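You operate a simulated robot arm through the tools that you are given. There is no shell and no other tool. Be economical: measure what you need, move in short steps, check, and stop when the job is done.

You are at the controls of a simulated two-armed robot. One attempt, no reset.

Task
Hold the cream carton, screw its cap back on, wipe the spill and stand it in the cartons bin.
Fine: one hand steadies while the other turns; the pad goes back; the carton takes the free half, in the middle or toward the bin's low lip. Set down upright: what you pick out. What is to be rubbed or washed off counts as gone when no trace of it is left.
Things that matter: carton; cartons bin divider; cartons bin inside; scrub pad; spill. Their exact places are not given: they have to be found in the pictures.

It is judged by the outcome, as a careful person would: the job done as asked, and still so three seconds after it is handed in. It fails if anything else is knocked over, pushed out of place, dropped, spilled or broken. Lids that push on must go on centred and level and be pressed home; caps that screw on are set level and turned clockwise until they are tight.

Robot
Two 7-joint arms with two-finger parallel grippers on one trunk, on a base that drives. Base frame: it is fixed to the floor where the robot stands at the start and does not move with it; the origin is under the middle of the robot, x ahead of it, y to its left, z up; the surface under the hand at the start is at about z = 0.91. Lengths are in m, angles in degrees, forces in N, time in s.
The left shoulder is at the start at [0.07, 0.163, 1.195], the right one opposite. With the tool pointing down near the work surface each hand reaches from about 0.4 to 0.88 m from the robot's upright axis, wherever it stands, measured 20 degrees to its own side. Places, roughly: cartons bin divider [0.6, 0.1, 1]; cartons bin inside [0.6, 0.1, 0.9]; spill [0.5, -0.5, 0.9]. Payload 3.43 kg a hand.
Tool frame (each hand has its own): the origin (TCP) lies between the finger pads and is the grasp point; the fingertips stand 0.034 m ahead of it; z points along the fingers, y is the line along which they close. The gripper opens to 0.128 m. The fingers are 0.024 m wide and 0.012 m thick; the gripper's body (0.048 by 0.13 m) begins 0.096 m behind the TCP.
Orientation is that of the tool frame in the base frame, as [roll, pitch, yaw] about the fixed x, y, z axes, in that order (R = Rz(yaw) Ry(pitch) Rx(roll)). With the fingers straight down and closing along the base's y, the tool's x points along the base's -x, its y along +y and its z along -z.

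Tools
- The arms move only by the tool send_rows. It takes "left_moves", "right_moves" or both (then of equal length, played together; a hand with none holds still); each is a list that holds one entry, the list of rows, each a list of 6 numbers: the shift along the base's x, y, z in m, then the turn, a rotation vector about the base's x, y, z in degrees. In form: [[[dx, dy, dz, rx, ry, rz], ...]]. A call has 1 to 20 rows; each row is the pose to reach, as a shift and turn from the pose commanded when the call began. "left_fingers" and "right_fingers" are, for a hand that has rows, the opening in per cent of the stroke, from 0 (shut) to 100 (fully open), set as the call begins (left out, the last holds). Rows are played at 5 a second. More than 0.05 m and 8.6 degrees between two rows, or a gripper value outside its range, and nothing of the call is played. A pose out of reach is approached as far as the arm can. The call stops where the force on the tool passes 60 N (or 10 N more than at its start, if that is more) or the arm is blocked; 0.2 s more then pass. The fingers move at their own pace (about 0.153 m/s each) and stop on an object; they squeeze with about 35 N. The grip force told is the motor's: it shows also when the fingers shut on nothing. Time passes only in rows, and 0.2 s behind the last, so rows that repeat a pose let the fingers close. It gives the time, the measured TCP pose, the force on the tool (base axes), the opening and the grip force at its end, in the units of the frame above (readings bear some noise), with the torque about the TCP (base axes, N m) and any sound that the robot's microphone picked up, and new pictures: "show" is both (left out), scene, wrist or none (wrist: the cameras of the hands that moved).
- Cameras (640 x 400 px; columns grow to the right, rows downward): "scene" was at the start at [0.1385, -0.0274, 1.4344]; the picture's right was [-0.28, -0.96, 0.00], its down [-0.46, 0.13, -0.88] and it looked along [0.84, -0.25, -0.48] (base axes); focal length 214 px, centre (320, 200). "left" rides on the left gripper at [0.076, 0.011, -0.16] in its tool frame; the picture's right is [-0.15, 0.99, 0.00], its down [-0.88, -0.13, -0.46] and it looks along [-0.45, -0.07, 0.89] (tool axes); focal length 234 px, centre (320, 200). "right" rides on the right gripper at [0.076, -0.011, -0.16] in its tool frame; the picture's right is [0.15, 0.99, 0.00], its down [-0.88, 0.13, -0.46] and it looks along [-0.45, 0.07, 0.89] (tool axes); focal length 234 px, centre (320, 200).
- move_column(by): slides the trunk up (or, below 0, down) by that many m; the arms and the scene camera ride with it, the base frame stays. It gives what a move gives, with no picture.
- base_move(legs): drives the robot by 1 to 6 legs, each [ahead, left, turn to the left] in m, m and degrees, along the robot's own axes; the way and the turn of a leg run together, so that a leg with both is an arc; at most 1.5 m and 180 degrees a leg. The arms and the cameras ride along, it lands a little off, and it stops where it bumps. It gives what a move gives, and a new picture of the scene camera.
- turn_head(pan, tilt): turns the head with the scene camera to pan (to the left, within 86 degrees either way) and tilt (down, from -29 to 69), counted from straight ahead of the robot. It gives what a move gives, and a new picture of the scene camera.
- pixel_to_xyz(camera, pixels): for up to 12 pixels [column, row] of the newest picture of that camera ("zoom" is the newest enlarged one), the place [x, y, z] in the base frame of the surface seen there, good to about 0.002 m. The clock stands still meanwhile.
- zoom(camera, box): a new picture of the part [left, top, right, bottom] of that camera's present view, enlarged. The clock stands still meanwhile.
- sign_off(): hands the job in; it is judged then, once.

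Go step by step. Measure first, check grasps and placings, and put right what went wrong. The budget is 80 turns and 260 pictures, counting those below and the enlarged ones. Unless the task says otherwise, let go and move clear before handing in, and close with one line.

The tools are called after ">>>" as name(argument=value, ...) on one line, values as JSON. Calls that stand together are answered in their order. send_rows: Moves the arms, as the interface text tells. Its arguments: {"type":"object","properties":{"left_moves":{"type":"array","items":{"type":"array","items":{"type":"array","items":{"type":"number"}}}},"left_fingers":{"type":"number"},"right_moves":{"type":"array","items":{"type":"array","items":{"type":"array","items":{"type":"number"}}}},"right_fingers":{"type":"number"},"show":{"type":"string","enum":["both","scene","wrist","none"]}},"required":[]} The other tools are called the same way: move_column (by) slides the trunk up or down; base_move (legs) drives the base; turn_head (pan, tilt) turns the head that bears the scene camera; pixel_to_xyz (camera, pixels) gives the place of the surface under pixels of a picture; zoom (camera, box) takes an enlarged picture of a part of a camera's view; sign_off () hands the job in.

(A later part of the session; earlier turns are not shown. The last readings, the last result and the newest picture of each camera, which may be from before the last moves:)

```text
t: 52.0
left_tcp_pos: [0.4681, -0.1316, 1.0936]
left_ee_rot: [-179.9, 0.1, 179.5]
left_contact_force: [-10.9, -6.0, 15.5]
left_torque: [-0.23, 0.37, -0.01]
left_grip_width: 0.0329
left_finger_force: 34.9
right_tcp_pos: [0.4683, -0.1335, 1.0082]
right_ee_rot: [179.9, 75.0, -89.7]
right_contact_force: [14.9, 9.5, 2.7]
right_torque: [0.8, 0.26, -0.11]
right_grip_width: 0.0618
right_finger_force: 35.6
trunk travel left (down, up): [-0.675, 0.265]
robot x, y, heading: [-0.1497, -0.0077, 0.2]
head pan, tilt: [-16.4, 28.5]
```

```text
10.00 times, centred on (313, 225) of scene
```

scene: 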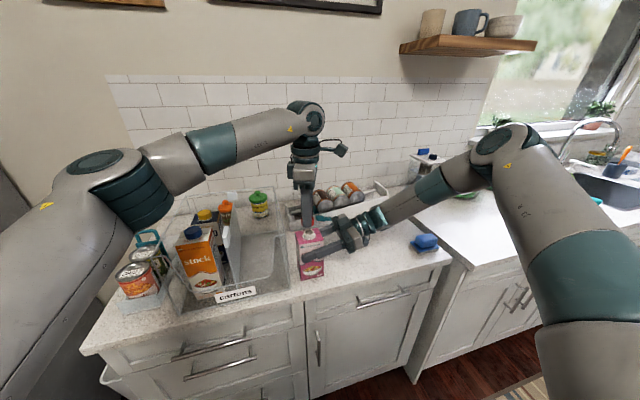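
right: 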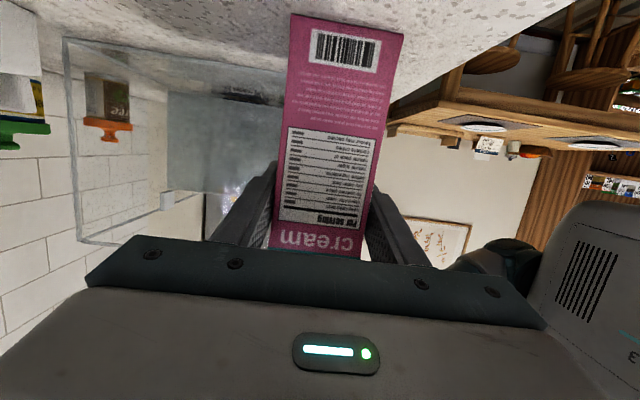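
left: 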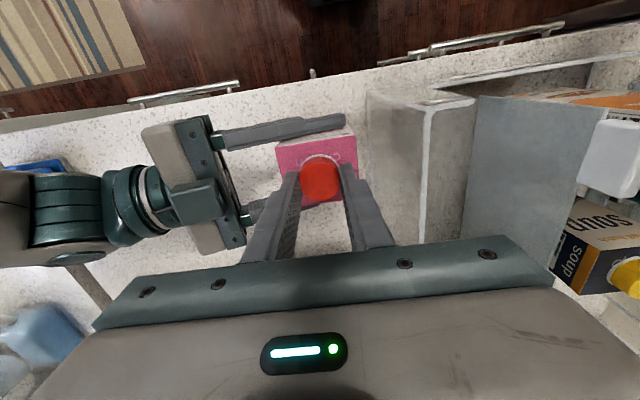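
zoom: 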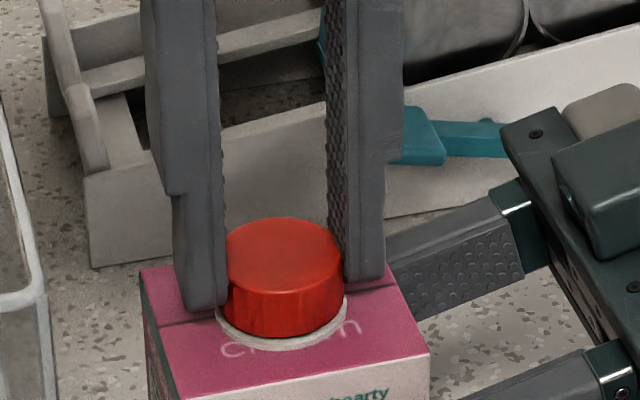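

The cap has bottomed on the thread (15 N down, 11 N sideways). I relieve the side load by ~1 mm and keep turning clockwise.

>>> send_rows(left_moves=[[[-0.001, -0.0006, 0, 0, 0, 0], [-0.001, -0.0006, 0, 0, 0, -8], [-0.001, -0.0006, 0, 0, 0, -16], [-0.001, -0.0006, 0, 0, 0, -24], [-0.001, -0.0006, 0, 0, 0, -32], [-0.001, -0.0006, 0, 0, 0, -40], [-0.001, -0.0006, 0, 0, 0, -48]]], show="none")

>>> zoom(camera="scene", box=[285, 205, 341, 245])

```text
t: 53.6
left_tcp_pos: [0.4685, -0.1332, 1.0929]
left_ee_rot: [-180.0, 0.0, 131.6]
left_contact_force: [1.2, 1.1, 11.0]
left_torque: [0.05, -0.05, 0.0]
left_grip_width: 0.0334
left_finger_force: 34.8
right_tcp_pos: [0.4684, -0.1332, 1.0083]
right_ee_rot: [-179.9, 75.0, -89.5]
right_contact_force: [4.3, -2.0, 9.1]
right_torque: [-0.64, -0.29, 0.04]
right_grip_width: 0.0617
right_finger_force: 34.7
trunk travel left (down, up): [-0.675, 0.265]
robot x, y, heading: [-0.1497, -0.0011, 0.1]
head pan, tilt: [-16.4, 28.5]
```

```text
10.00 times, centred on (313, 225) of scene
```

zoom: 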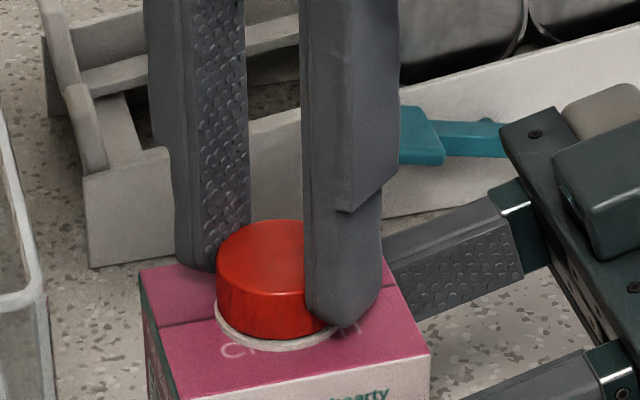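

>>> send_rows(left_moves=[[[0, 0, 0, 0, 0, -8], [0, 0, 0, 0, 0, -16], [0, 0, 0, 0, 0, -24], [0, 0, 0, 0, 0, -32], [0, 0, 0, 0, 0, -40]]], show="wrist")

>>> zoom(camera="scene", box=[285, 205, 341, 245])

```text
t: 54.8
left_tcp_pos: [0.4428, -0.1226, 1.1001]
left_ee_rot: [-179.2, -0.2, 110.4]
left_contact_force: [3.6, 1.8, 1.9]
left_torque: [-0.23, 0.18, -0.05]
left_grip_width: 0.0332
left_finger_force: 34.6
left hand out of reach, approached as far as the arm can: row 3, 4, 5
right_tcp_pos: [0.457, -0.1276, 1.0055]
right_ee_rot: [177.9, 75.3, -89.9]
right_contact_force: [-3.9, -4.2, 0.5]
right_torque: [0.36, -0.22, 0.23]
right_grip_width: 0.0694
right_finger_force: 34.5
trunk travel left (down, up): [-0.675, 0.265]
robot x, y, heading: [-0.1509, -0.0036, -0.0]
head pan, tilt: [-16.4, 28.5]
stopped in row 5 (right hand): the force on the tool passed its limit at 80 N (the readings are from after the stop); the commanded pose is now the measured one
```

left: 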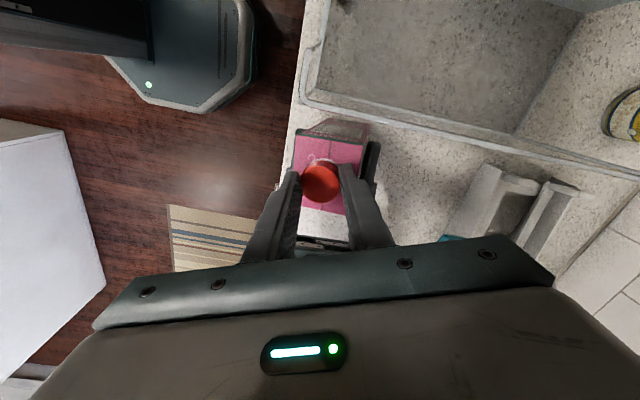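

```text
10.00 times, centred on (313, 225) of scene
```

zoom: 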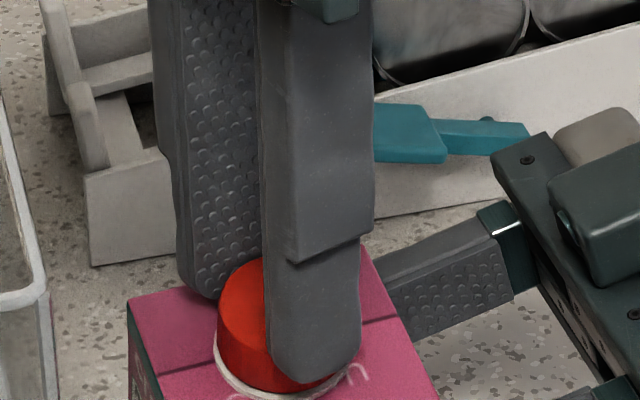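

The left arm hit its reach limit near yaw 110 and dragged things about 2 cm; the right grip opened to 69 mm, so the carton has twisted. I look before correcting.

>>> zoom(camera="scene", box=[250, 190, 400, 290])

>>> zoom(camera="right", box=[160, 0, 480, 260])

>>> zoom(camera="left", box=[260, 90, 400, 250])

```text
4.00 times, centred on (325, 240) of scene
```

zoom: 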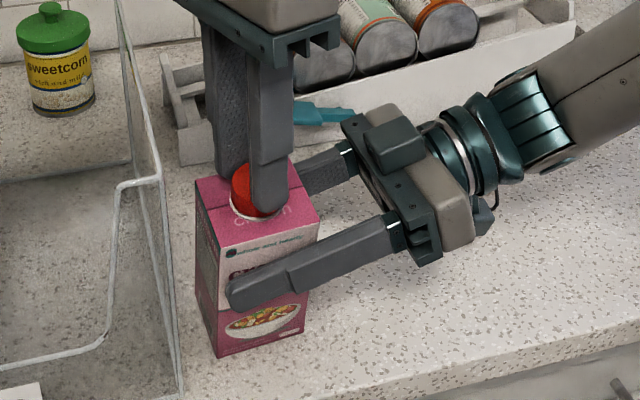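

```text
1.54 times, centred on (320, 130) of right
```

zoom: 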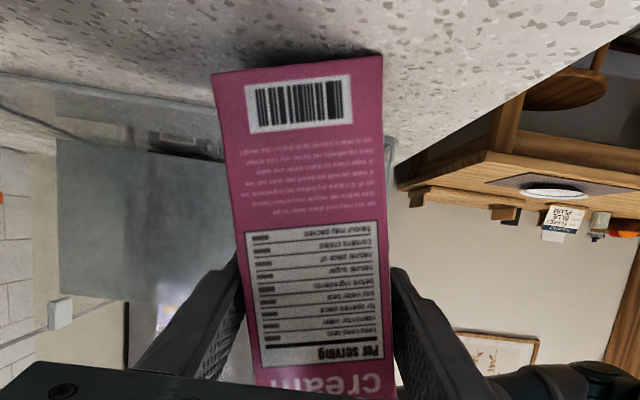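

```text
2.50 times, centred on (330, 170) of left
```

zoom: 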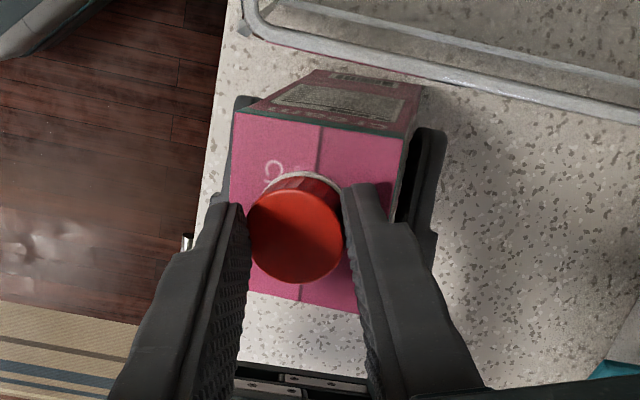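

The carton is twisted/leaning slightly but still held and standing. I open the left hand to let it settle and lift straight up.

>>> send_rows(left_moves=[[[0, 0, 0, 0, 0, 0], [0, 0, 0, 0, 0, 0], [0, 0, 0.03, 0, 0, 0], [0, 0, 0.06, 0, 0, 0], [0.01, 0, 0.09, 0, 0, 8], [0.02, 0, 0.09, 0, 0, 16], [0.025, 0, 0.09, 0, 0, 24]]], left_fingers=45)

>>> zoom(camera="scene", box=[250, 190, 400, 290])

>>> zoom(camera="left", box=[260, 70, 400, 200])

```text
t: 56.4
left_tcp_pos: [0.4658, -0.1222, 1.1914]
left_ee_rot: [-179.0, -0.3, 134.4]
left_contact_force: [-0.9, 0.3, 0.0]
left_torque: [0.01, 0.01, 0.0]
left_grip_width: 0.0579
left_finger_force: 0.0
left hand out of reach, approached as far as the arm can: row 3
right_tcp_pos: [0.4587, -0.1303, 1.0054]
right_ee_rot: [177.6, 75.3, -90.2]
right_contact_force: [1.4, 0.2, -2.8]
right_torque: [0.04, -0.05, 0.0]
right_grip_width: 0.0644
right_finger_force: 34.7
trunk travel left (down, up): [-0.675, 0.265]
robot x, y, heading: [-0.1511, -0.0035, -0.0]
head pan, tilt: [-16.4, 28.5]
```

scene: 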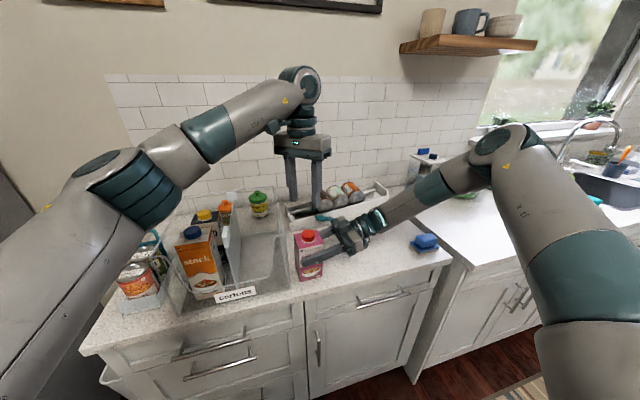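
left: 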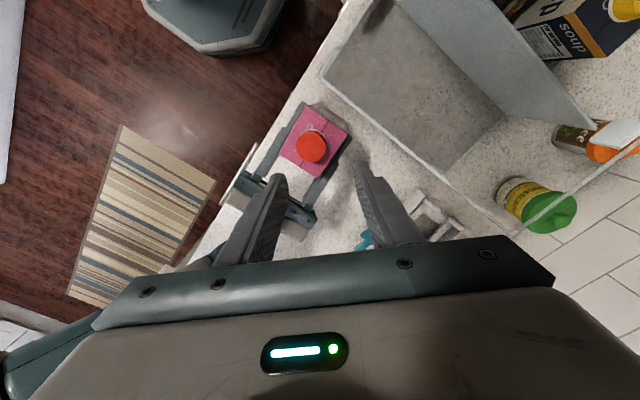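

```text
4.00 times, centred on (325, 240) of scene
```

zoom: 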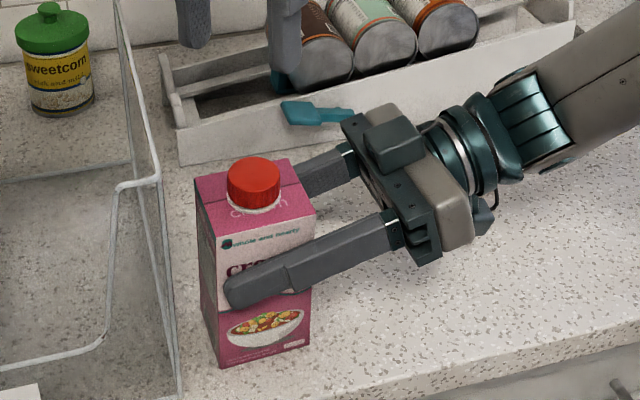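

```text
3.08 times, centred on (330, 135) of left
```

zoom: 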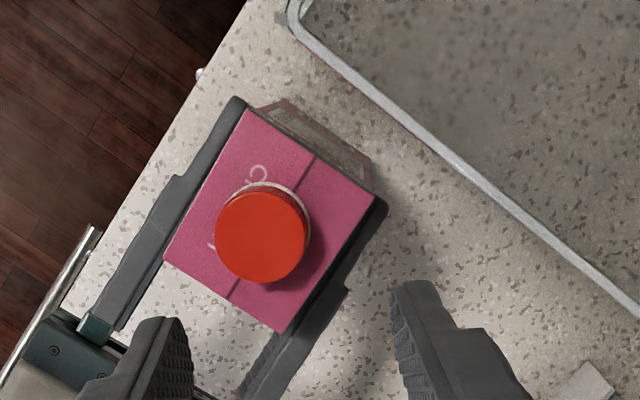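

The cap sits on the neck and the carton is roughly upright. I check tilt by corner measurement.

>>> pixel_to_xyz(camera="scene", pixels=[[305.7, 281], [326.5, 274.5], [304.5, 253.5], [328.5, 241], [299.5, 235.5], [301.3, 270], [307, 273], [325, 268]])

>>> pixel_to_xyz(camera="left", pixels=[[307, 108], [349, 134], [320, 176], [281, 154], [311, 147], [311, 134], [311, 160], [298, 147], [324, 147]])

>>> zoom(camera="right", box=[160, 0, 480, 260])

```text
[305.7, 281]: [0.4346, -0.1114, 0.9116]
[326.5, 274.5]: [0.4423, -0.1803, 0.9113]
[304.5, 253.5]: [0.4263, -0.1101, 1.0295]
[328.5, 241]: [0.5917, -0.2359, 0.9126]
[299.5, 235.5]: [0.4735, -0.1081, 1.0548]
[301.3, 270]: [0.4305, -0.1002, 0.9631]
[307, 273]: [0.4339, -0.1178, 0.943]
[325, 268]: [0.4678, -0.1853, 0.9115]
```

```text
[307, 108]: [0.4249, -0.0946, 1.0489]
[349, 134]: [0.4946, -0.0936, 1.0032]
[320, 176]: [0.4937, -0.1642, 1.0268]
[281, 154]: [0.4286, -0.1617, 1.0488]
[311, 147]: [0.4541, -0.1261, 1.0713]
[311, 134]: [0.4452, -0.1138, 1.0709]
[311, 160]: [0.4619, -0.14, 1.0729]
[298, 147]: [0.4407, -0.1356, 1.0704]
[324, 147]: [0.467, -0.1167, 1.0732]
```

```text
1.54 times, centred on (320, 130) of right
```

zoom: 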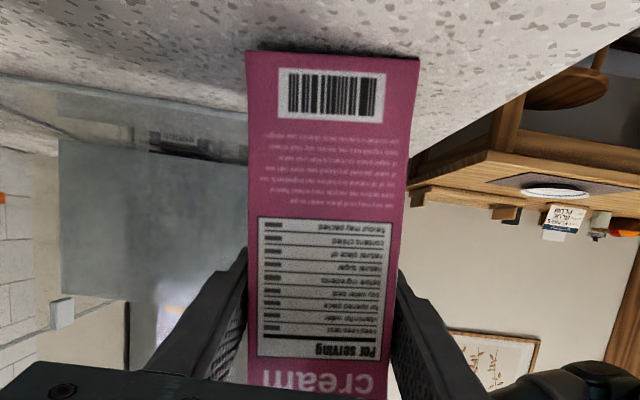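

The carton leans about 4° toward the robot. I open the right hand slightly to let it settle flat, then check.

>>> send_rows(right_moves=[[[0, 0, 0, 0, 0, 0], [0, 0, 0, 0, 0, 0], [0, 0, 0, 0, 0, 0]]], right_fingers=62, show="wrist")

>>> zoom(camera="scene", box=[280, 210, 360, 290])

>>> zoom(camera="left", box=[260, 90, 360, 190])

```text
t: 57.2
left_tcp_pos: [0.4662, -0.1233, 1.1918]
left_ee_rot: [-179.0, -0.3, 134.3]
left_contact_force: [0.5, 0.1, -0.1]
left_torque: [0.01, -0.01, 0.0]
left_grip_width: 0.0576
left_finger_force: 0.1
right_tcp_pos: [0.4598, -0.1299, 1.0064]
right_ee_rot: [177.8, 75.5, -90.0]
right_contact_force: [1.7, 0.1, 0.8]
right_torque: [0.03, -0.04, -0.03]
right_grip_width: 0.0802
right_finger_force: 0.4
trunk travel left (down, up): [-0.675, 0.265]
robot x, y, heading: [-0.1507, 0.002, 0.2]
head pan, tilt: [-16.4, 28.5]
```

right: 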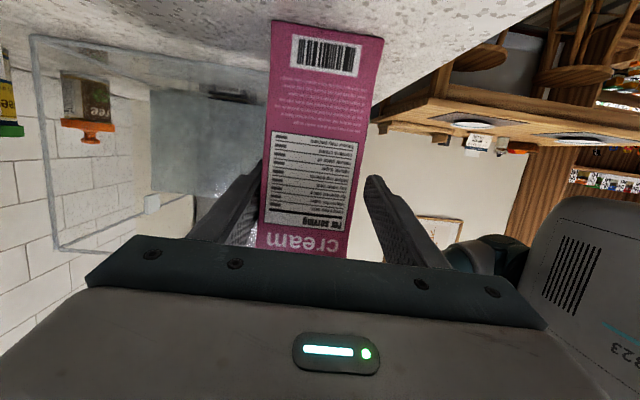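

```text
5.00 times, centred on (320, 250) of scene
```

zoom: 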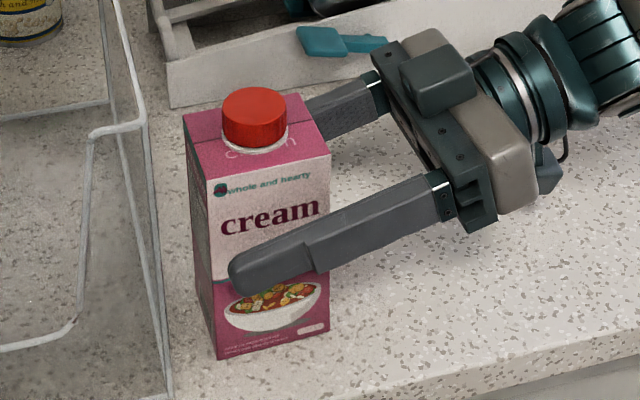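

```text
4.00 times, centred on (310, 140) of left
```

zoom: 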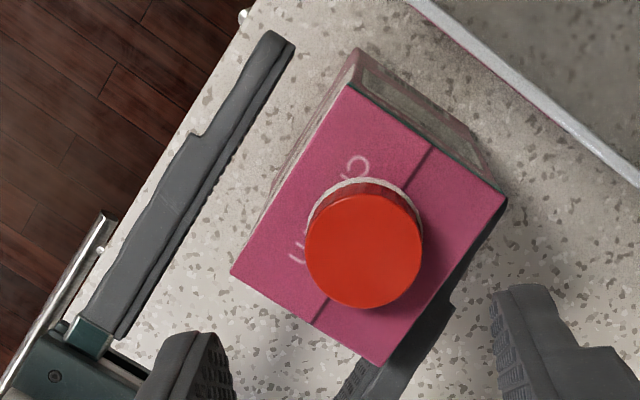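

The carton settled flat, leaning against the far finger. I centre the right hand (+9 mm x) and level the left; then close the right and spin the left hand back to about +64° for another bite.

>>> send_rows(right_moves=[[[0.003, 0, 0, 0, 0, 0], [0.006, 0, 0, 0, 0, 0], [0.009, 0, 0, 0, 0, 0]]], left_moves=[[[0, 0, 0, 0.3, -0.5, 0], [0, 0, 0, 0.49, -0.92, 0], [0, 0, 0, 0.49, -0.92, 0]]], show="none")

>>> send_rows(right_moves=[[[0, 0, 0, 0, 0, 0], [0, 0, 0, 0, 0, 0], [0, 0, 0, 0, 0, 0], [0, 0, 0, 0, 0, 0], [0, 0, 0, 0, 0, 0], [0, 0, 0, 0, 0, 0], [0, 0, 0, 0, 0, 0], [0, 0, 0, 0, 0, 0], [0, 0, 0, 0, 0, 0], [0, 0, 0, 0, 0, 0], [0, 0, 0, 0, 0, 0], [0, 0, 0, 0, 0, 0], [0, 0, 0, 0, 0, 0], [0, 0, 0, 0, 0, 0]]], right_fingers=0, left_moves=[[[0, 0, 0, 0, 0, 8], [0, 0, 0, 0, 0, 16], [0, 0, 0, 0, 0, 24], [0, 0, 0, 0, 0, 32], [0, 0, 0, 0, 0, 40], [0, 0, 0, 0, 0, 48], [0, 0, 0, 0, 0, 56], [0, 0, 0, 0, 0, 64], [0, 0, 0, 0, 0, 72], [0, 0, 0, 0, 0, 80], [0, 0, 0, 0, 0, 88], [0, 0, 0, 0, 0, 96], [0, 0, 0, 0, 0, 104], [0, 0, 0, 0, 0, 112]]])

>>> zoom(camera="left", box=[260, 90, 380, 190])

>>> zoom(camera="scene", box=[280, 210, 360, 290])

```text
t: 58.0
left_tcp_pos: [0.4672, -0.1243, 1.1907]
left_ee_rot: [180.0, 0.0, 134.3]
left_contact_force: [1.0, 0.8, 0.4]
left_torque: [0.01, 0.01, 0.0]
left_grip_width: 0.0578
left_finger_force: 0.0
right_tcp_pos: [0.4677, -0.1299, 1.0066]
right_ee_rot: [177.9, 75.2, -90.1]
right_contact_force: [0.2, 0.2, -0.5]
right_torque: [0.02, 0.01, 0.02]
right_grip_width: 0.0794
right_finger_force: 0.2
trunk travel left (down, up): [-0.675, 0.265]
robot x, y, heading: [-0.1498, 0.0019, 0.3]
head pan, tilt: [-16.4, 28.5]
```

```text
t: 61.0
left_tcp_pos: [0.4668, -0.1233, 1.1918]
left_ee_rot: [179.9, 0.0, -113.5]
left_contact_force: [-0.2, -0.7, 0.4]
left_torque: [-0.03, -0.01, -0.03]
left_grip_width: 0.0575
left_finger_force: 0.1
right_tcp_pos: [0.4673, -0.1295, 1.0076]
right_ee_rot: [177.9, 75.2, -90.1]
right_contact_force: [3.0, -0.5, 2.2]
right_torque: [-0.17, -0.61, 0.02]
right_grip_width: 0.062
right_finger_force: 34.8
trunk travel left (down, up): [-0.675, 0.265]
robot x, y, heading: [-0.147, 0.0001, 0.1]
head pan, tilt: [-16.4, 28.5]
```

scene: 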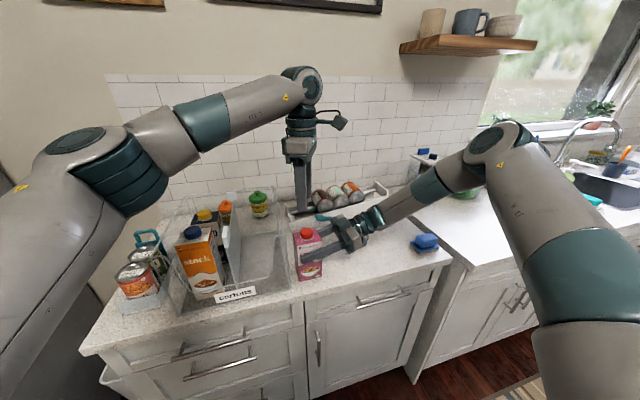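
right: 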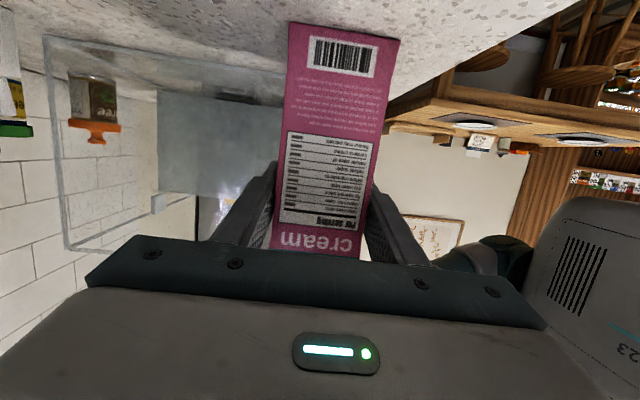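
left: 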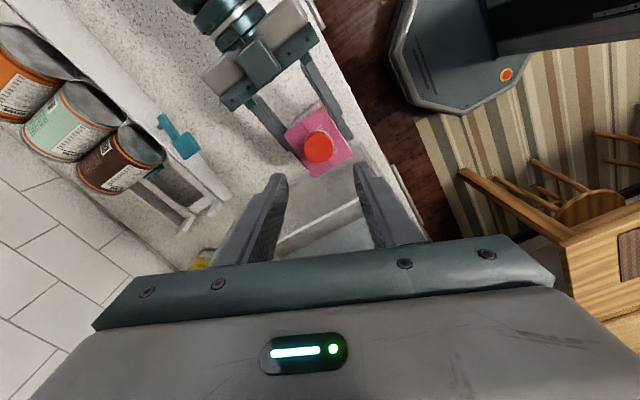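

```text
4.00 times, centred on (320, 140) of left
```

zoom: 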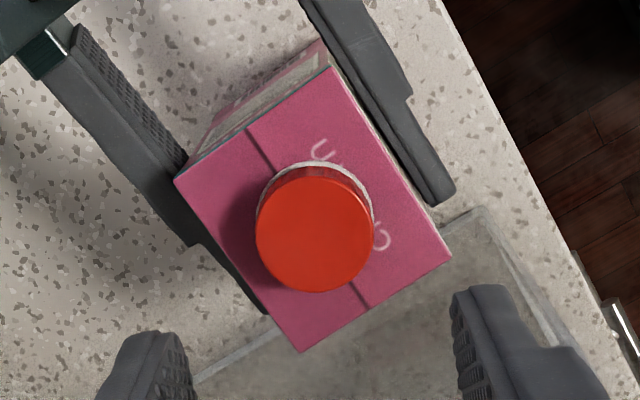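

```text
5.00 times, centred on (320, 250) of scene
```

zoom: 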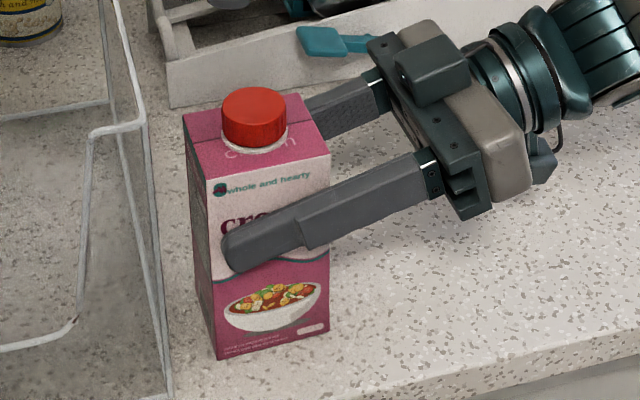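

Good. Measuring the cap's position and level for the next grip.

>>> pixel_to_xyz(camera="left", pixels=[[318.75, 148.5], [306, 148.5], [331.5, 148.5], [318.75, 136], [318.75, 161], [284, 135], [323, 107], [352, 154], [315, 177]])

>>> pixel_to_xyz(camera="scene", pixels=[[305, 232], [316, 232], [310.5, 229], [310.5, 236]])

```text
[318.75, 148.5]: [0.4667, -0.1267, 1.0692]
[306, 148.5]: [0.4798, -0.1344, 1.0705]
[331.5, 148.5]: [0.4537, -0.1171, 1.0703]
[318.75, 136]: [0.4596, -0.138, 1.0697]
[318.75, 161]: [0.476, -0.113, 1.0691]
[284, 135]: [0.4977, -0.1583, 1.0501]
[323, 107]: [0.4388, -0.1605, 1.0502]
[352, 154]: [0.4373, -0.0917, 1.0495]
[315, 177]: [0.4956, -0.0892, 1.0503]
```

```text
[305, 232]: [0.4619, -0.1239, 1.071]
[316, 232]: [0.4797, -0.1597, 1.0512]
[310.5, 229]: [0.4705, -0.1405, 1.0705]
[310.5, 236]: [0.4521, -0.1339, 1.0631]
```

The cap is level (z 1.070 all round), centre [0.467, −0.1262]. I lower over it, close, and turn clockwise ~105°.

>>> send_rows(left_moves=[[[0, -0.0025, -0.04, 0, 0, 0], [0, -0.0025, -0.08, 0, 0, 0], [0, -0.0025, -0.0985, 0, 0, 0], [0, -0.0025, -0.0985, 0, 0, 0]]], show="none")

>>> send_rows(left_moves=[[[0, 0, 0, 0, 0, 0], [0, 0, 0, 0, 0, 0], [0, 0, 0, 0, 0, 0]]], left_fingers=0, show="none")

>>> send_rows(left_moves=[[[0, 0, -0.0005, 0, 0, -8], [0, 0, -0.0005, 0, 0, -16], [0, 0, -0.0005, 0, 0, -24], [0, 0, -0.0005, 0, 0, -32], [0, 0, -0.0005, 0, 0, -40], [0, 0, -0.0005, 0, 0, -48], [0, 0, -0.0005, 0, 0, -56]]], show="scene")

```text
t: 62.0
left_tcp_pos: [0.468, -0.1247, 1.0946]
left_ee_rot: [-180.0, 0.1, -113.7]
left_contact_force: [-0.2, 0.8, -0.4]
left_torque: [0.03, -0.03, 0.02]
left_grip_width: 0.0576
left_finger_force: 0.1
right_tcp_pos: [0.4671, -0.1299, 1.0068]
right_ee_rot: [177.9, 75.2, -90.2]
right_contact_force: [-2.7, 0.2, 0.9]
right_torque: [-0.02, 0.07, 0.01]
right_grip_width: 0.0619
right_finger_force: 35.2
trunk travel left (down, up): [-0.675, 0.265]
robot x, y, heading: [-0.1493, -0.001, -0.1]
head pan, tilt: [-16.4, 28.5]
```

```text
t: 62.8
left_tcp_pos: [0.4689, -0.1238, 1.0946]
left_ee_rot: [179.8, 0.1, -113.7]
left_contact_force: [-3.7, 2.4, 0.2]
left_torque: [0.12, 0.17, 0.0]
left_grip_width: 0.033
left_finger_force: 34.9
right_tcp_pos: [0.4682, -0.1295, 1.0071]
right_ee_rot: [177.9, 75.2, -90.1]
right_contact_force: [3.2, -3.3, 0.1]
right_torque: [0.19, 0.18, 0.04]
right_grip_width: 0.0619
right_finger_force: 35.0
trunk travel left (down, up): [-0.675, 0.265]
robot x, y, heading: [-0.148, 0.0, 0.3]
head pan, tilt: [-16.4, 28.5]
```

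```text
t: 64.4
left_tcp_pos: [0.4664, -0.1253, 1.0921]
left_ee_rot: [179.9, 0.1, -169.7]
left_contact_force: [19.1, 7.0, 25.0]
left_torque: [0.16, -0.61, -0.08]
left_grip_width: 0.0328
left_finger_force: 35.0
right_tcp_pos: [0.4667, -0.1295, 1.0064]
right_ee_rot: [177.7, 75.2, -90.3]
right_contact_force: [-12.2, -7.8, -1.1]
right_torque: [0.79, -1.83, 0.01]
right_grip_width: 0.0617
right_finger_force: 35.2
trunk travel left (down, up): [-0.675, 0.265]
robot x, y, heading: [-0.1511, 0.0011, 0.2]
head pan, tilt: [-16.4, 28.5]
```

scene: 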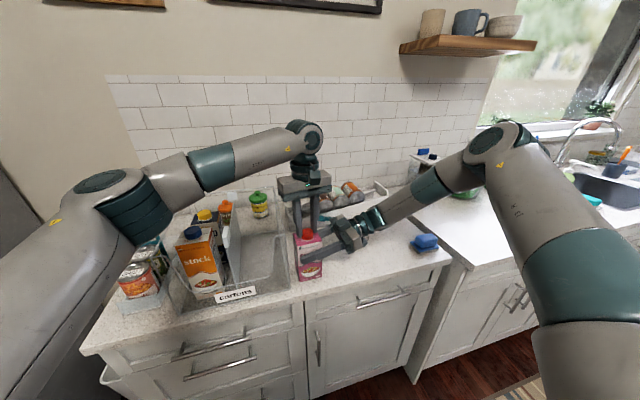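

Load is building (25 N down, 19 N sideways). I relieve the side load and continue clockwise.

>>> send_rows(left_moves=[[[0.0015, 0.0005, 0.0003, 0, 0, 0], [0.0015, 0.0005, 0.0003, 0, 0, -8], [0.0015, 0.0005, 0.0003, 0, 0, -16], [0.0015, 0.0005, 0.0003, 0, 0, -24], [0.0015, 0.0005, 0.0003, 0, 0, -32], [0.0015, 0.0005, 0.0003, 0, 0, -40], [0.0015, 0.0005, 0.0003, 0, 0, -48]]], show="none")

>>> zoom(camera="scene", box=[285, 205, 341, 245])

```text
t: 66.0
left_tcp_pos: [0.4666, -0.128, 1.0909]
left_ee_rot: [-180.0, 0.1, 142.1]
left_contact_force: [12.0, -17.0, 22.4]
left_torque: [-0.55, -0.28, -0.02]
left_grip_width: 0.0332
left_finger_force: 34.8
right_tcp_pos: [0.4647, -0.1287, 1.0061]
right_ee_rot: [177.7, 75.2, -89.9]
right_contact_force: [-12.3, 12.7, -10.9]
right_torque: [-0.92, -0.67, 0.0]
right_grip_width: 0.0618
right_finger_force: 35.0
trunk travel left (down, up): [-0.675, 0.265]
robot x, y, heading: [-0.1449, 0.0027, 0.1]
head pan, tilt: [-16.4, 28.5]
```

```text
10.00 times, centred on (313, 225) of scene
```

zoom: 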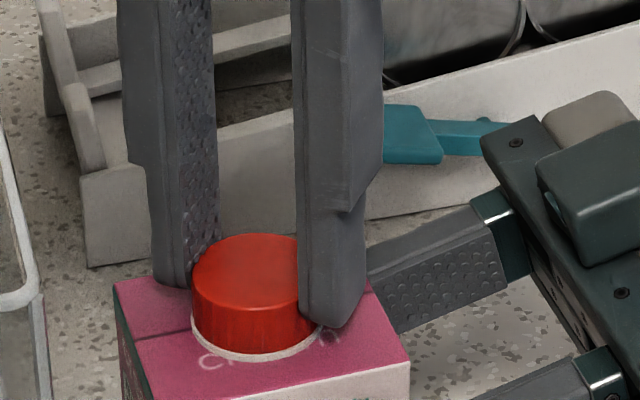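

Cap goes deeper; torque still low. I open, rotate back in place (fingers clear the cap), and regrip.

>>> send_rows(left_moves=[[[0, 0, 0, 0, 0, 0], [0, 0, 0, 0, 0, 0], [0, 0, 0.003, 0, 0, 8], [0, 0, 0.003, 0, 0, 16], [0, 0, 0.003, 0, 0, 24], [0, 0, 0.003, 0, 0, 32], [0, 0, 0.003, 0, 0, 40], [0, 0, 0.003, 0, 0, 48], [0, 0, 0.003, 0, 0, 56], [0, 0, 0.003, 0, 0, 64], [0, 0, 0.003, 0, 0, 72], [0, 0, 0.003, 0, 0, 80], [0, 0, 0.003, 0, 0, 88], [0, 0, 0.003, 0, 0, 96], [0, 0, 0.003, 0, 0, 104]]], left_fingers=45)

>>> zoom(camera="left", box=[272, 140, 368, 215])

>>> zoom(camera="scene", box=[275, 200, 355, 290])

```text
t: 69.2
left_tcp_pos: [0.4678, -0.1243, 1.094]
left_ee_rot: [179.9, 0.0, -113.4]
left_contact_force: [0.1, 0.2, -0.1]
left_torque: [-0.04, 0.0, 0.01]
left_grip_width: 0.0576
left_finger_force: 0.1
right_tcp_pos: [0.4673, -0.1302, 1.0069]
right_ee_rot: [177.9, 75.3, -90.1]
right_contact_force: [4.4, -0.1, 3.8]
right_torque: [0.08, -0.55, -0.04]
right_grip_width: 0.0618
right_finger_force: 35.6
trunk travel left (down, up): [-0.675, 0.265]
robot x, y, heading: [-0.149, -0.0018, -0.0]
head pan, tilt: [-16.4, 28.5]
```

scene: 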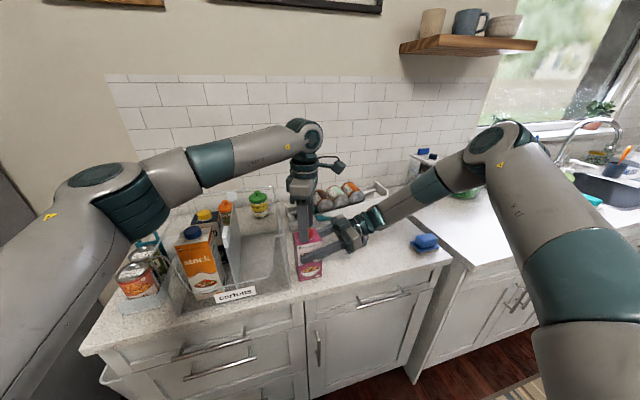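
left: 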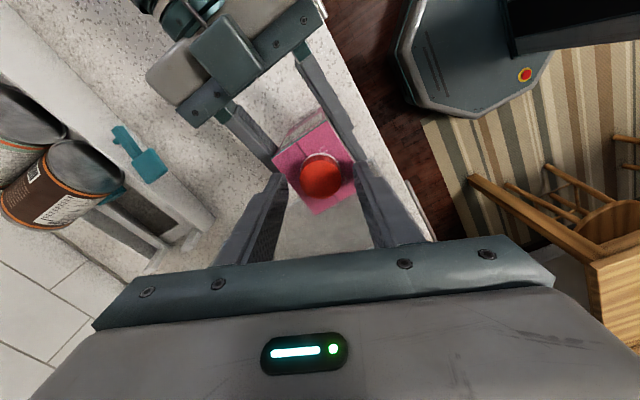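

```text
5.33 times, centred on (320, 178) of left
```

zoom: 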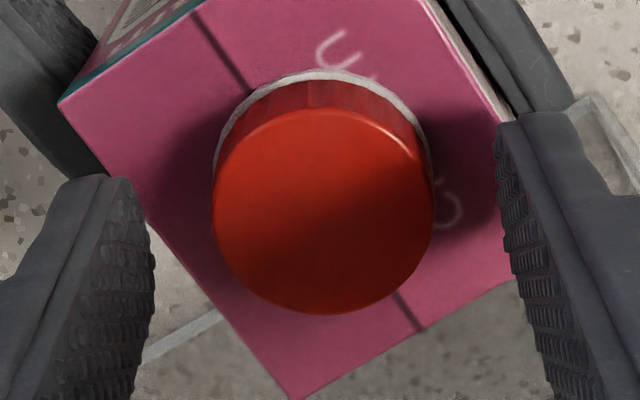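

```text
4.44 times, centred on (315, 245) of scene
```

zoom: 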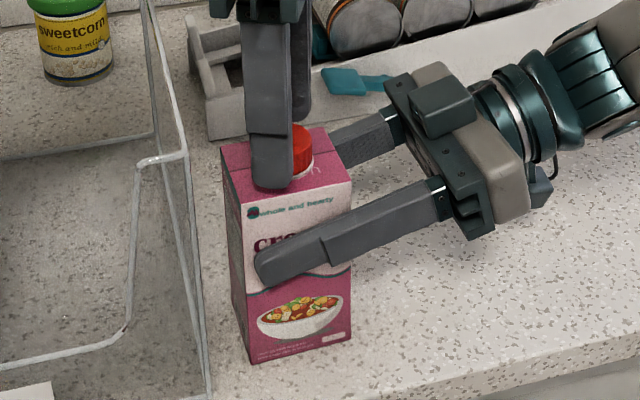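

>>> pixel_to_xyz(camera="left", pixels=[[320.5, 180], [304, 180], [337, 180], [320.5, 164], [320.5, 195]])

```text
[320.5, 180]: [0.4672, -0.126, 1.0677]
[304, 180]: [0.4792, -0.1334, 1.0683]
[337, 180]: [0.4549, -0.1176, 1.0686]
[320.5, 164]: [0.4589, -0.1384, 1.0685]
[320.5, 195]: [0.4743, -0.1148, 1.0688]
```

The cap dropped 1.5 mm (top 1.0685), so it is threading. Regrip centred at [0.467, −0.126] and turn again.

>>> send_rows(left_moves=[[[-0.0008, -0.0017, -0.003, 0, 0, 0], [-0.0008, -0.0017, -0.003, 0, 0, 0], [-0.0008, -0.0017, -0.003, 0, 0, 0], [-0.0008, -0.0017, -0.003, 0, 0, 0]]], left_fingers=0, show="none")

>>> send_rows(left_moves=[[[0, 0, 0, 0, 0, -8], [0, 0, -0.0003, 0, 0, -16], [0, 0, -0.0005, 0, 0, -24], [0, 0, -0.0007, 0, 0, -32], [0, 0, -0.0008, 0, 0, -40], [0, 0, -0.0008, 0, 0, -48], [0, 0, -0.001, 0, 0, -56]]], show="none")

>>> send_rows(left_moves=[[[0, 0, 0, 0, 0, -8], [0, 0, 0, 0, 0, -16], [0, 0, 0, 0, 0, -24], [0, 0, 0, 0, 0, -32], [0, 0, 0, 0, 0, -40], [0, 0, 0, 0, 0, -48]]], show="scene")

```text
t: 70.2
left_tcp_pos: [0.4669, -0.1273, 1.092]
left_ee_rot: [-180.0, 0.0, -113.5]
left_contact_force: [-2.2, 14.7, 22.2]
left_torque: [0.51, -0.02, 0.0]
left_grip_width: 0.0336
left_finger_force: 35.2
right_tcp_pos: [0.4678, -0.1292, 1.0071]
right_ee_rot: [178.1, 75.1, -89.9]
right_contact_force: [9.4, -10.9, -5.6]
right_torque: [1.21, -1.24, 0.02]
right_grip_width: 0.0619
right_finger_force: 34.8
trunk travel left (down, up): [-0.675, 0.265]
robot x, y, heading: [-0.1487, 0.001, 0.1]
head pan, tilt: [-16.4, 28.5]
```

```text
t: 71.8
left_tcp_pos: [0.4662, -0.1262, 1.0898]
left_ee_rot: [179.9, -0.2, -169.9]
left_contact_force: [-14.8, 8.0, 14.3]
left_torque: [0.16, 0.45, 0.73]
left_grip_width: 0.0336
left_finger_force: 34.7
right_tcp_pos: [0.466, -0.1307, 1.006]
right_ee_rot: [177.7, 75.3, -90.4]
right_contact_force: [17.3, -9.3, -7.2]
right_torque: [-0.05, 0.17, -0.72]
right_grip_width: 0.0618
right_finger_force: 35.4
trunk travel left (down, up): [-0.675, 0.265]
robot x, y, heading: [-0.1501, 0.0054, 0.0]
head pan, tilt: [-16.4, 28.5]
```

```text
t: 73.2
left_tcp_pos: [0.4669, -0.1281, 1.0908]
left_ee_rot: [179.9, 0.1, 142.2]
left_contact_force: [0.5, 2.8, -0.5]
left_torque: [0.08, -0.09, 0.94]
left_grip_width: 0.0336
left_finger_force: 34.9
right_tcp_pos: [0.4666, -0.1292, 1.0067]
right_ee_rot: [177.8, 75.3, -90.1]
right_contact_force: [-2.9, -4.8, 1.6]
right_torque: [-0.19, -0.17, -1.05]
right_grip_width: 0.062
right_finger_force: 34.9
trunk travel left (down, up): [-0.675, 0.265]
robot x, y, heading: [-0.1495, 0.0041, 0.2]
head pan, tilt: [-16.4, 28.5]
```

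scene: 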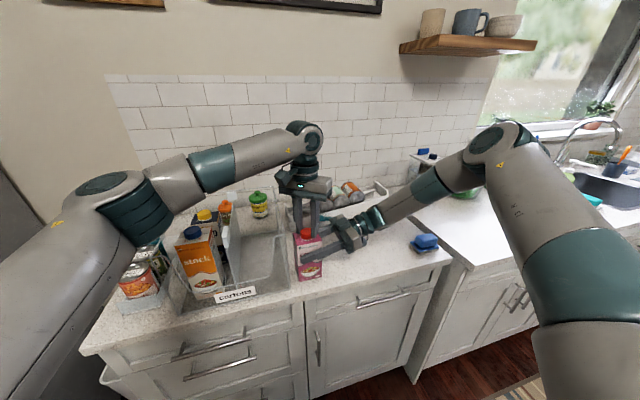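

Torque about the axis is now 0.94 N·m with no further descent: the cap is tight. I open the left, rise and turn back to yaw ≈ −178.

>>> send_rows(left_moves=[[[0, 0, 0, 0, 0, 0], [0, 0, 0, 0, 0, 0], [0, 0, 0.03, 0, 0, 0], [0, 0, 0.06, 0, 0, 8], [0, 0, 0.1, 0, 0, 16], [0, 0, 0.13, 0, 0, 24], [0, 0, 0.13, 0, 0, 32], [0, 0, 0.13, 0, 0, 39.8], [0, 0, 0.13, 0, 0, 39.8]]], left_fingers=55)

>>> zoom(camera="left", box=[270, 90, 370, 170])

>>> zoom(camera="scene", box=[275, 205, 355, 290])

```text
t: 75.2
left_tcp_pos: [0.4659, -0.1252, 1.2211]
left_ee_rot: [179.9, 0.1, -177.9]
left_contact_force: [-0.2, -0.1, 1.2]
left_torque: [0.01, 0.0, 0.0]
left_grip_width: 0.0703
left_finger_force: 0.0
right_tcp_pos: [0.4664, -0.1293, 1.0062]
right_ee_rot: [177.8, 75.3, -90.1]
right_contact_force: [-1.3, 0.4, 1.1]
right_torque: [-0.22, -0.12, -0.02]
right_grip_width: 0.0619
right_finger_force: 35.0
trunk travel left (down, up): [-0.675, 0.265]
robot x, y, heading: [-0.1462, 0.002, 0.3]
head pan, tilt: [-16.4, 28.5]
```

scene: 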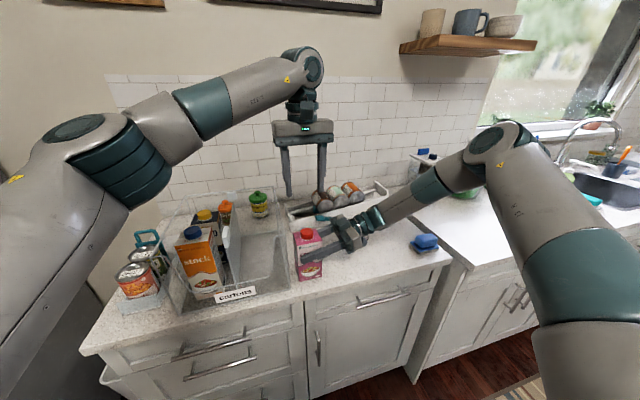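
left: 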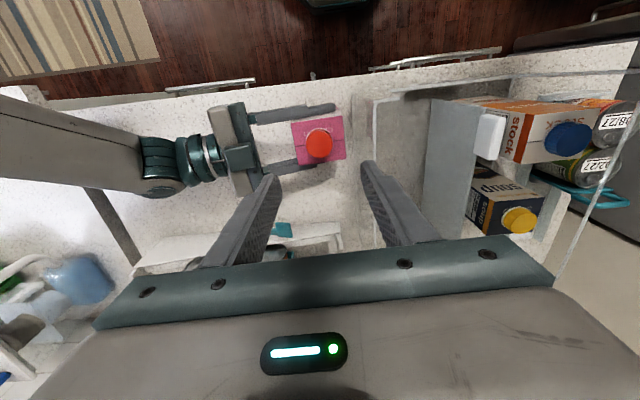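

```text
5.00 times, centred on (320, 130) of left
```

zoom: 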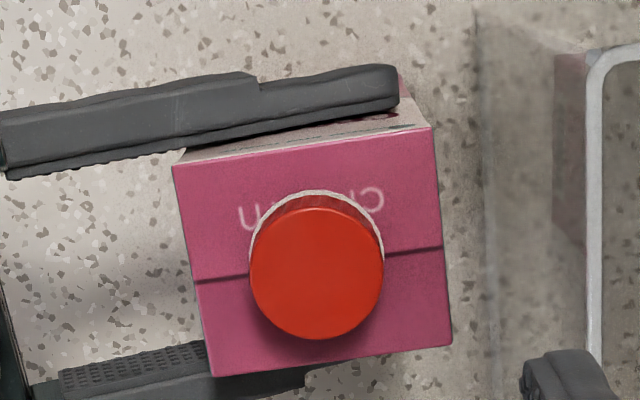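

```text
4.71 times, centred on (315, 248) of scene
```

zoom: 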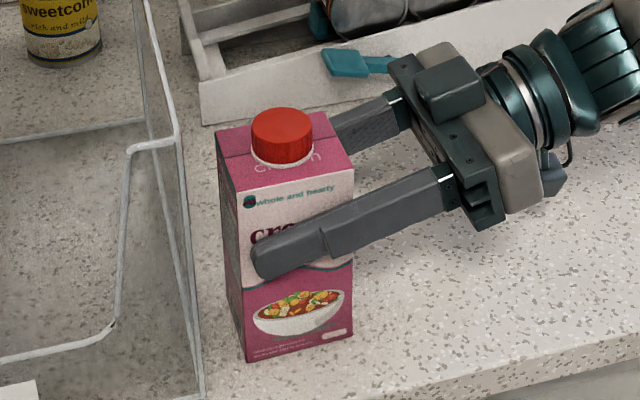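

Cap looks level and seated. I shift the carton 5 cm away from the bin wall with the right hand so the left hand can straddle it.

>>> send_rows(right_moves=[[[0, 0, 0.012, 0, 0, 0], [0, -0.025, 0.012, 0, 0, 0], [0, -0.05, 0.012, 0, 0, 0], [0, -0.05, 0.004, 0, 0, 0], [0, -0.05, 0.0005, 0, 0, 0], [0, -0.05, 0.0005, 0, 0, 0]]], left_moves=[[[0, -0.01, 0, 0, 0, 0], [0, -0.02, 0, 0, 0, 0], [0, -0.03, 0, 0, 0, 0], [0, -0.04, 0, 0, 0, 0], [0, -0.05, 0, 0, 0, 0], [0, -0.05, 0, 0, 0, 0]]], left_fingers=85)

>>> zoom(camera="left", box=[270, 90, 370, 170])

>>> zoom(camera="scene", box=[285, 205, 365, 290])

```text
t: 76.6
left_tcp_pos: [0.4695, -0.177, 1.2184]
left_ee_rot: [179.9, 0.1, -177.9]
left_contact_force: [-0.5, -0.1, -0.5]
left_torque: [0.01, -0.03, 0.01]
left_grip_width: 0.109
left_finger_force: 0.1
right_tcp_pos: [0.4676, -0.1789, 1.0082]
right_ee_rot: [177.6, 75.3, -90.2]
right_contact_force: [-0.1, 0.5, -5.8]
right_torque: [-0.03, 0.0, -0.01]
right_grip_width: 0.0619
right_finger_force: 35.6
trunk travel left (down, up): [-0.675, 0.265]
robot x, y, heading: [-0.1494, 0.0024, 0.3]
head pan, tilt: [-16.4, 28.5]
```

scene: 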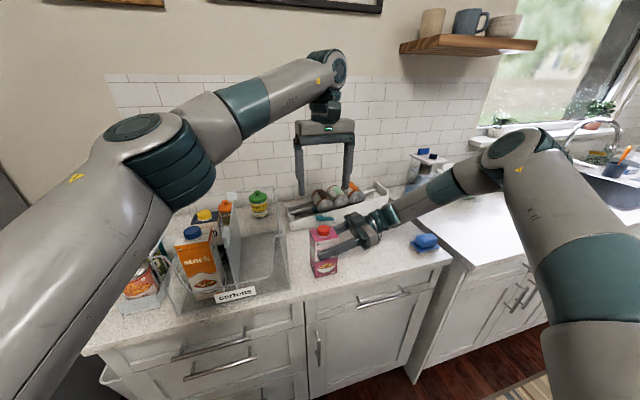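
right: 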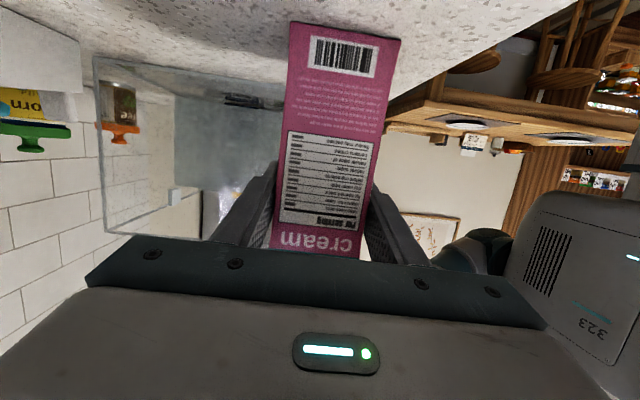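
left: 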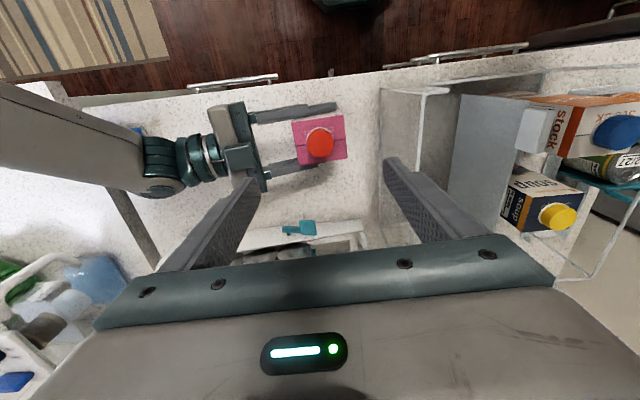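

```text
5.00 times, centred on (320, 130) of left
```

zoom: 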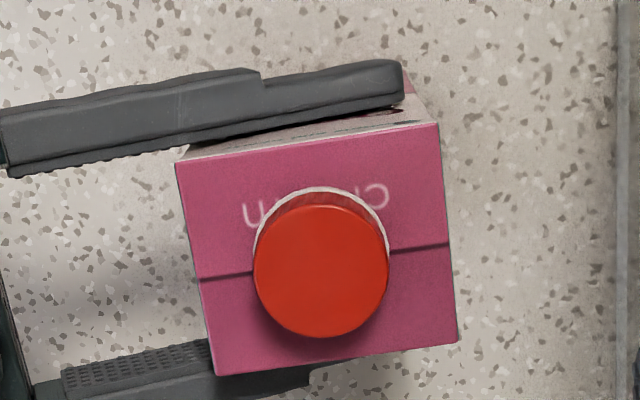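

```text
4.71 times, centred on (325, 248) of scene
```

zoom: 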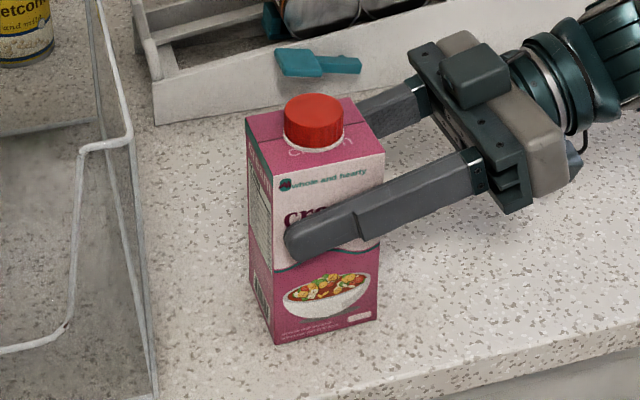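

>>> pixel_to_xyz(camera="left", pixels=[[320, 144], [308, 144], [332, 144], [320, 132], [320, 156], [295, 123], [347, 115.5], [351, 158], [303, 164]])

>>> pixel_to_xyz(camera="scene", pixels=[[315.5, 278], [336, 274], [311, 265], [317, 272], [309.5, 228.5], [313, 246]])

```text
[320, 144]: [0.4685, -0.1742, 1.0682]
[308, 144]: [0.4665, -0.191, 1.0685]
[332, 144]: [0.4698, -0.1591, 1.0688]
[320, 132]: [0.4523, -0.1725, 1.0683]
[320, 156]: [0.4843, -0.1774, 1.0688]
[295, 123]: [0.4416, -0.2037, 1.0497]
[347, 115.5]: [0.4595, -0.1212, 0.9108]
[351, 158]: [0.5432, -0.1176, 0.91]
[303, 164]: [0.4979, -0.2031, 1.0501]
```

```text
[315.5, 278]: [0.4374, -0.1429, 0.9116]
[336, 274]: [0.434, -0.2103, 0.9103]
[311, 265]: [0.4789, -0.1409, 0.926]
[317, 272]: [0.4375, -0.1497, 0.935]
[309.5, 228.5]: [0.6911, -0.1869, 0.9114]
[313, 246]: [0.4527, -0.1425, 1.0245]
```

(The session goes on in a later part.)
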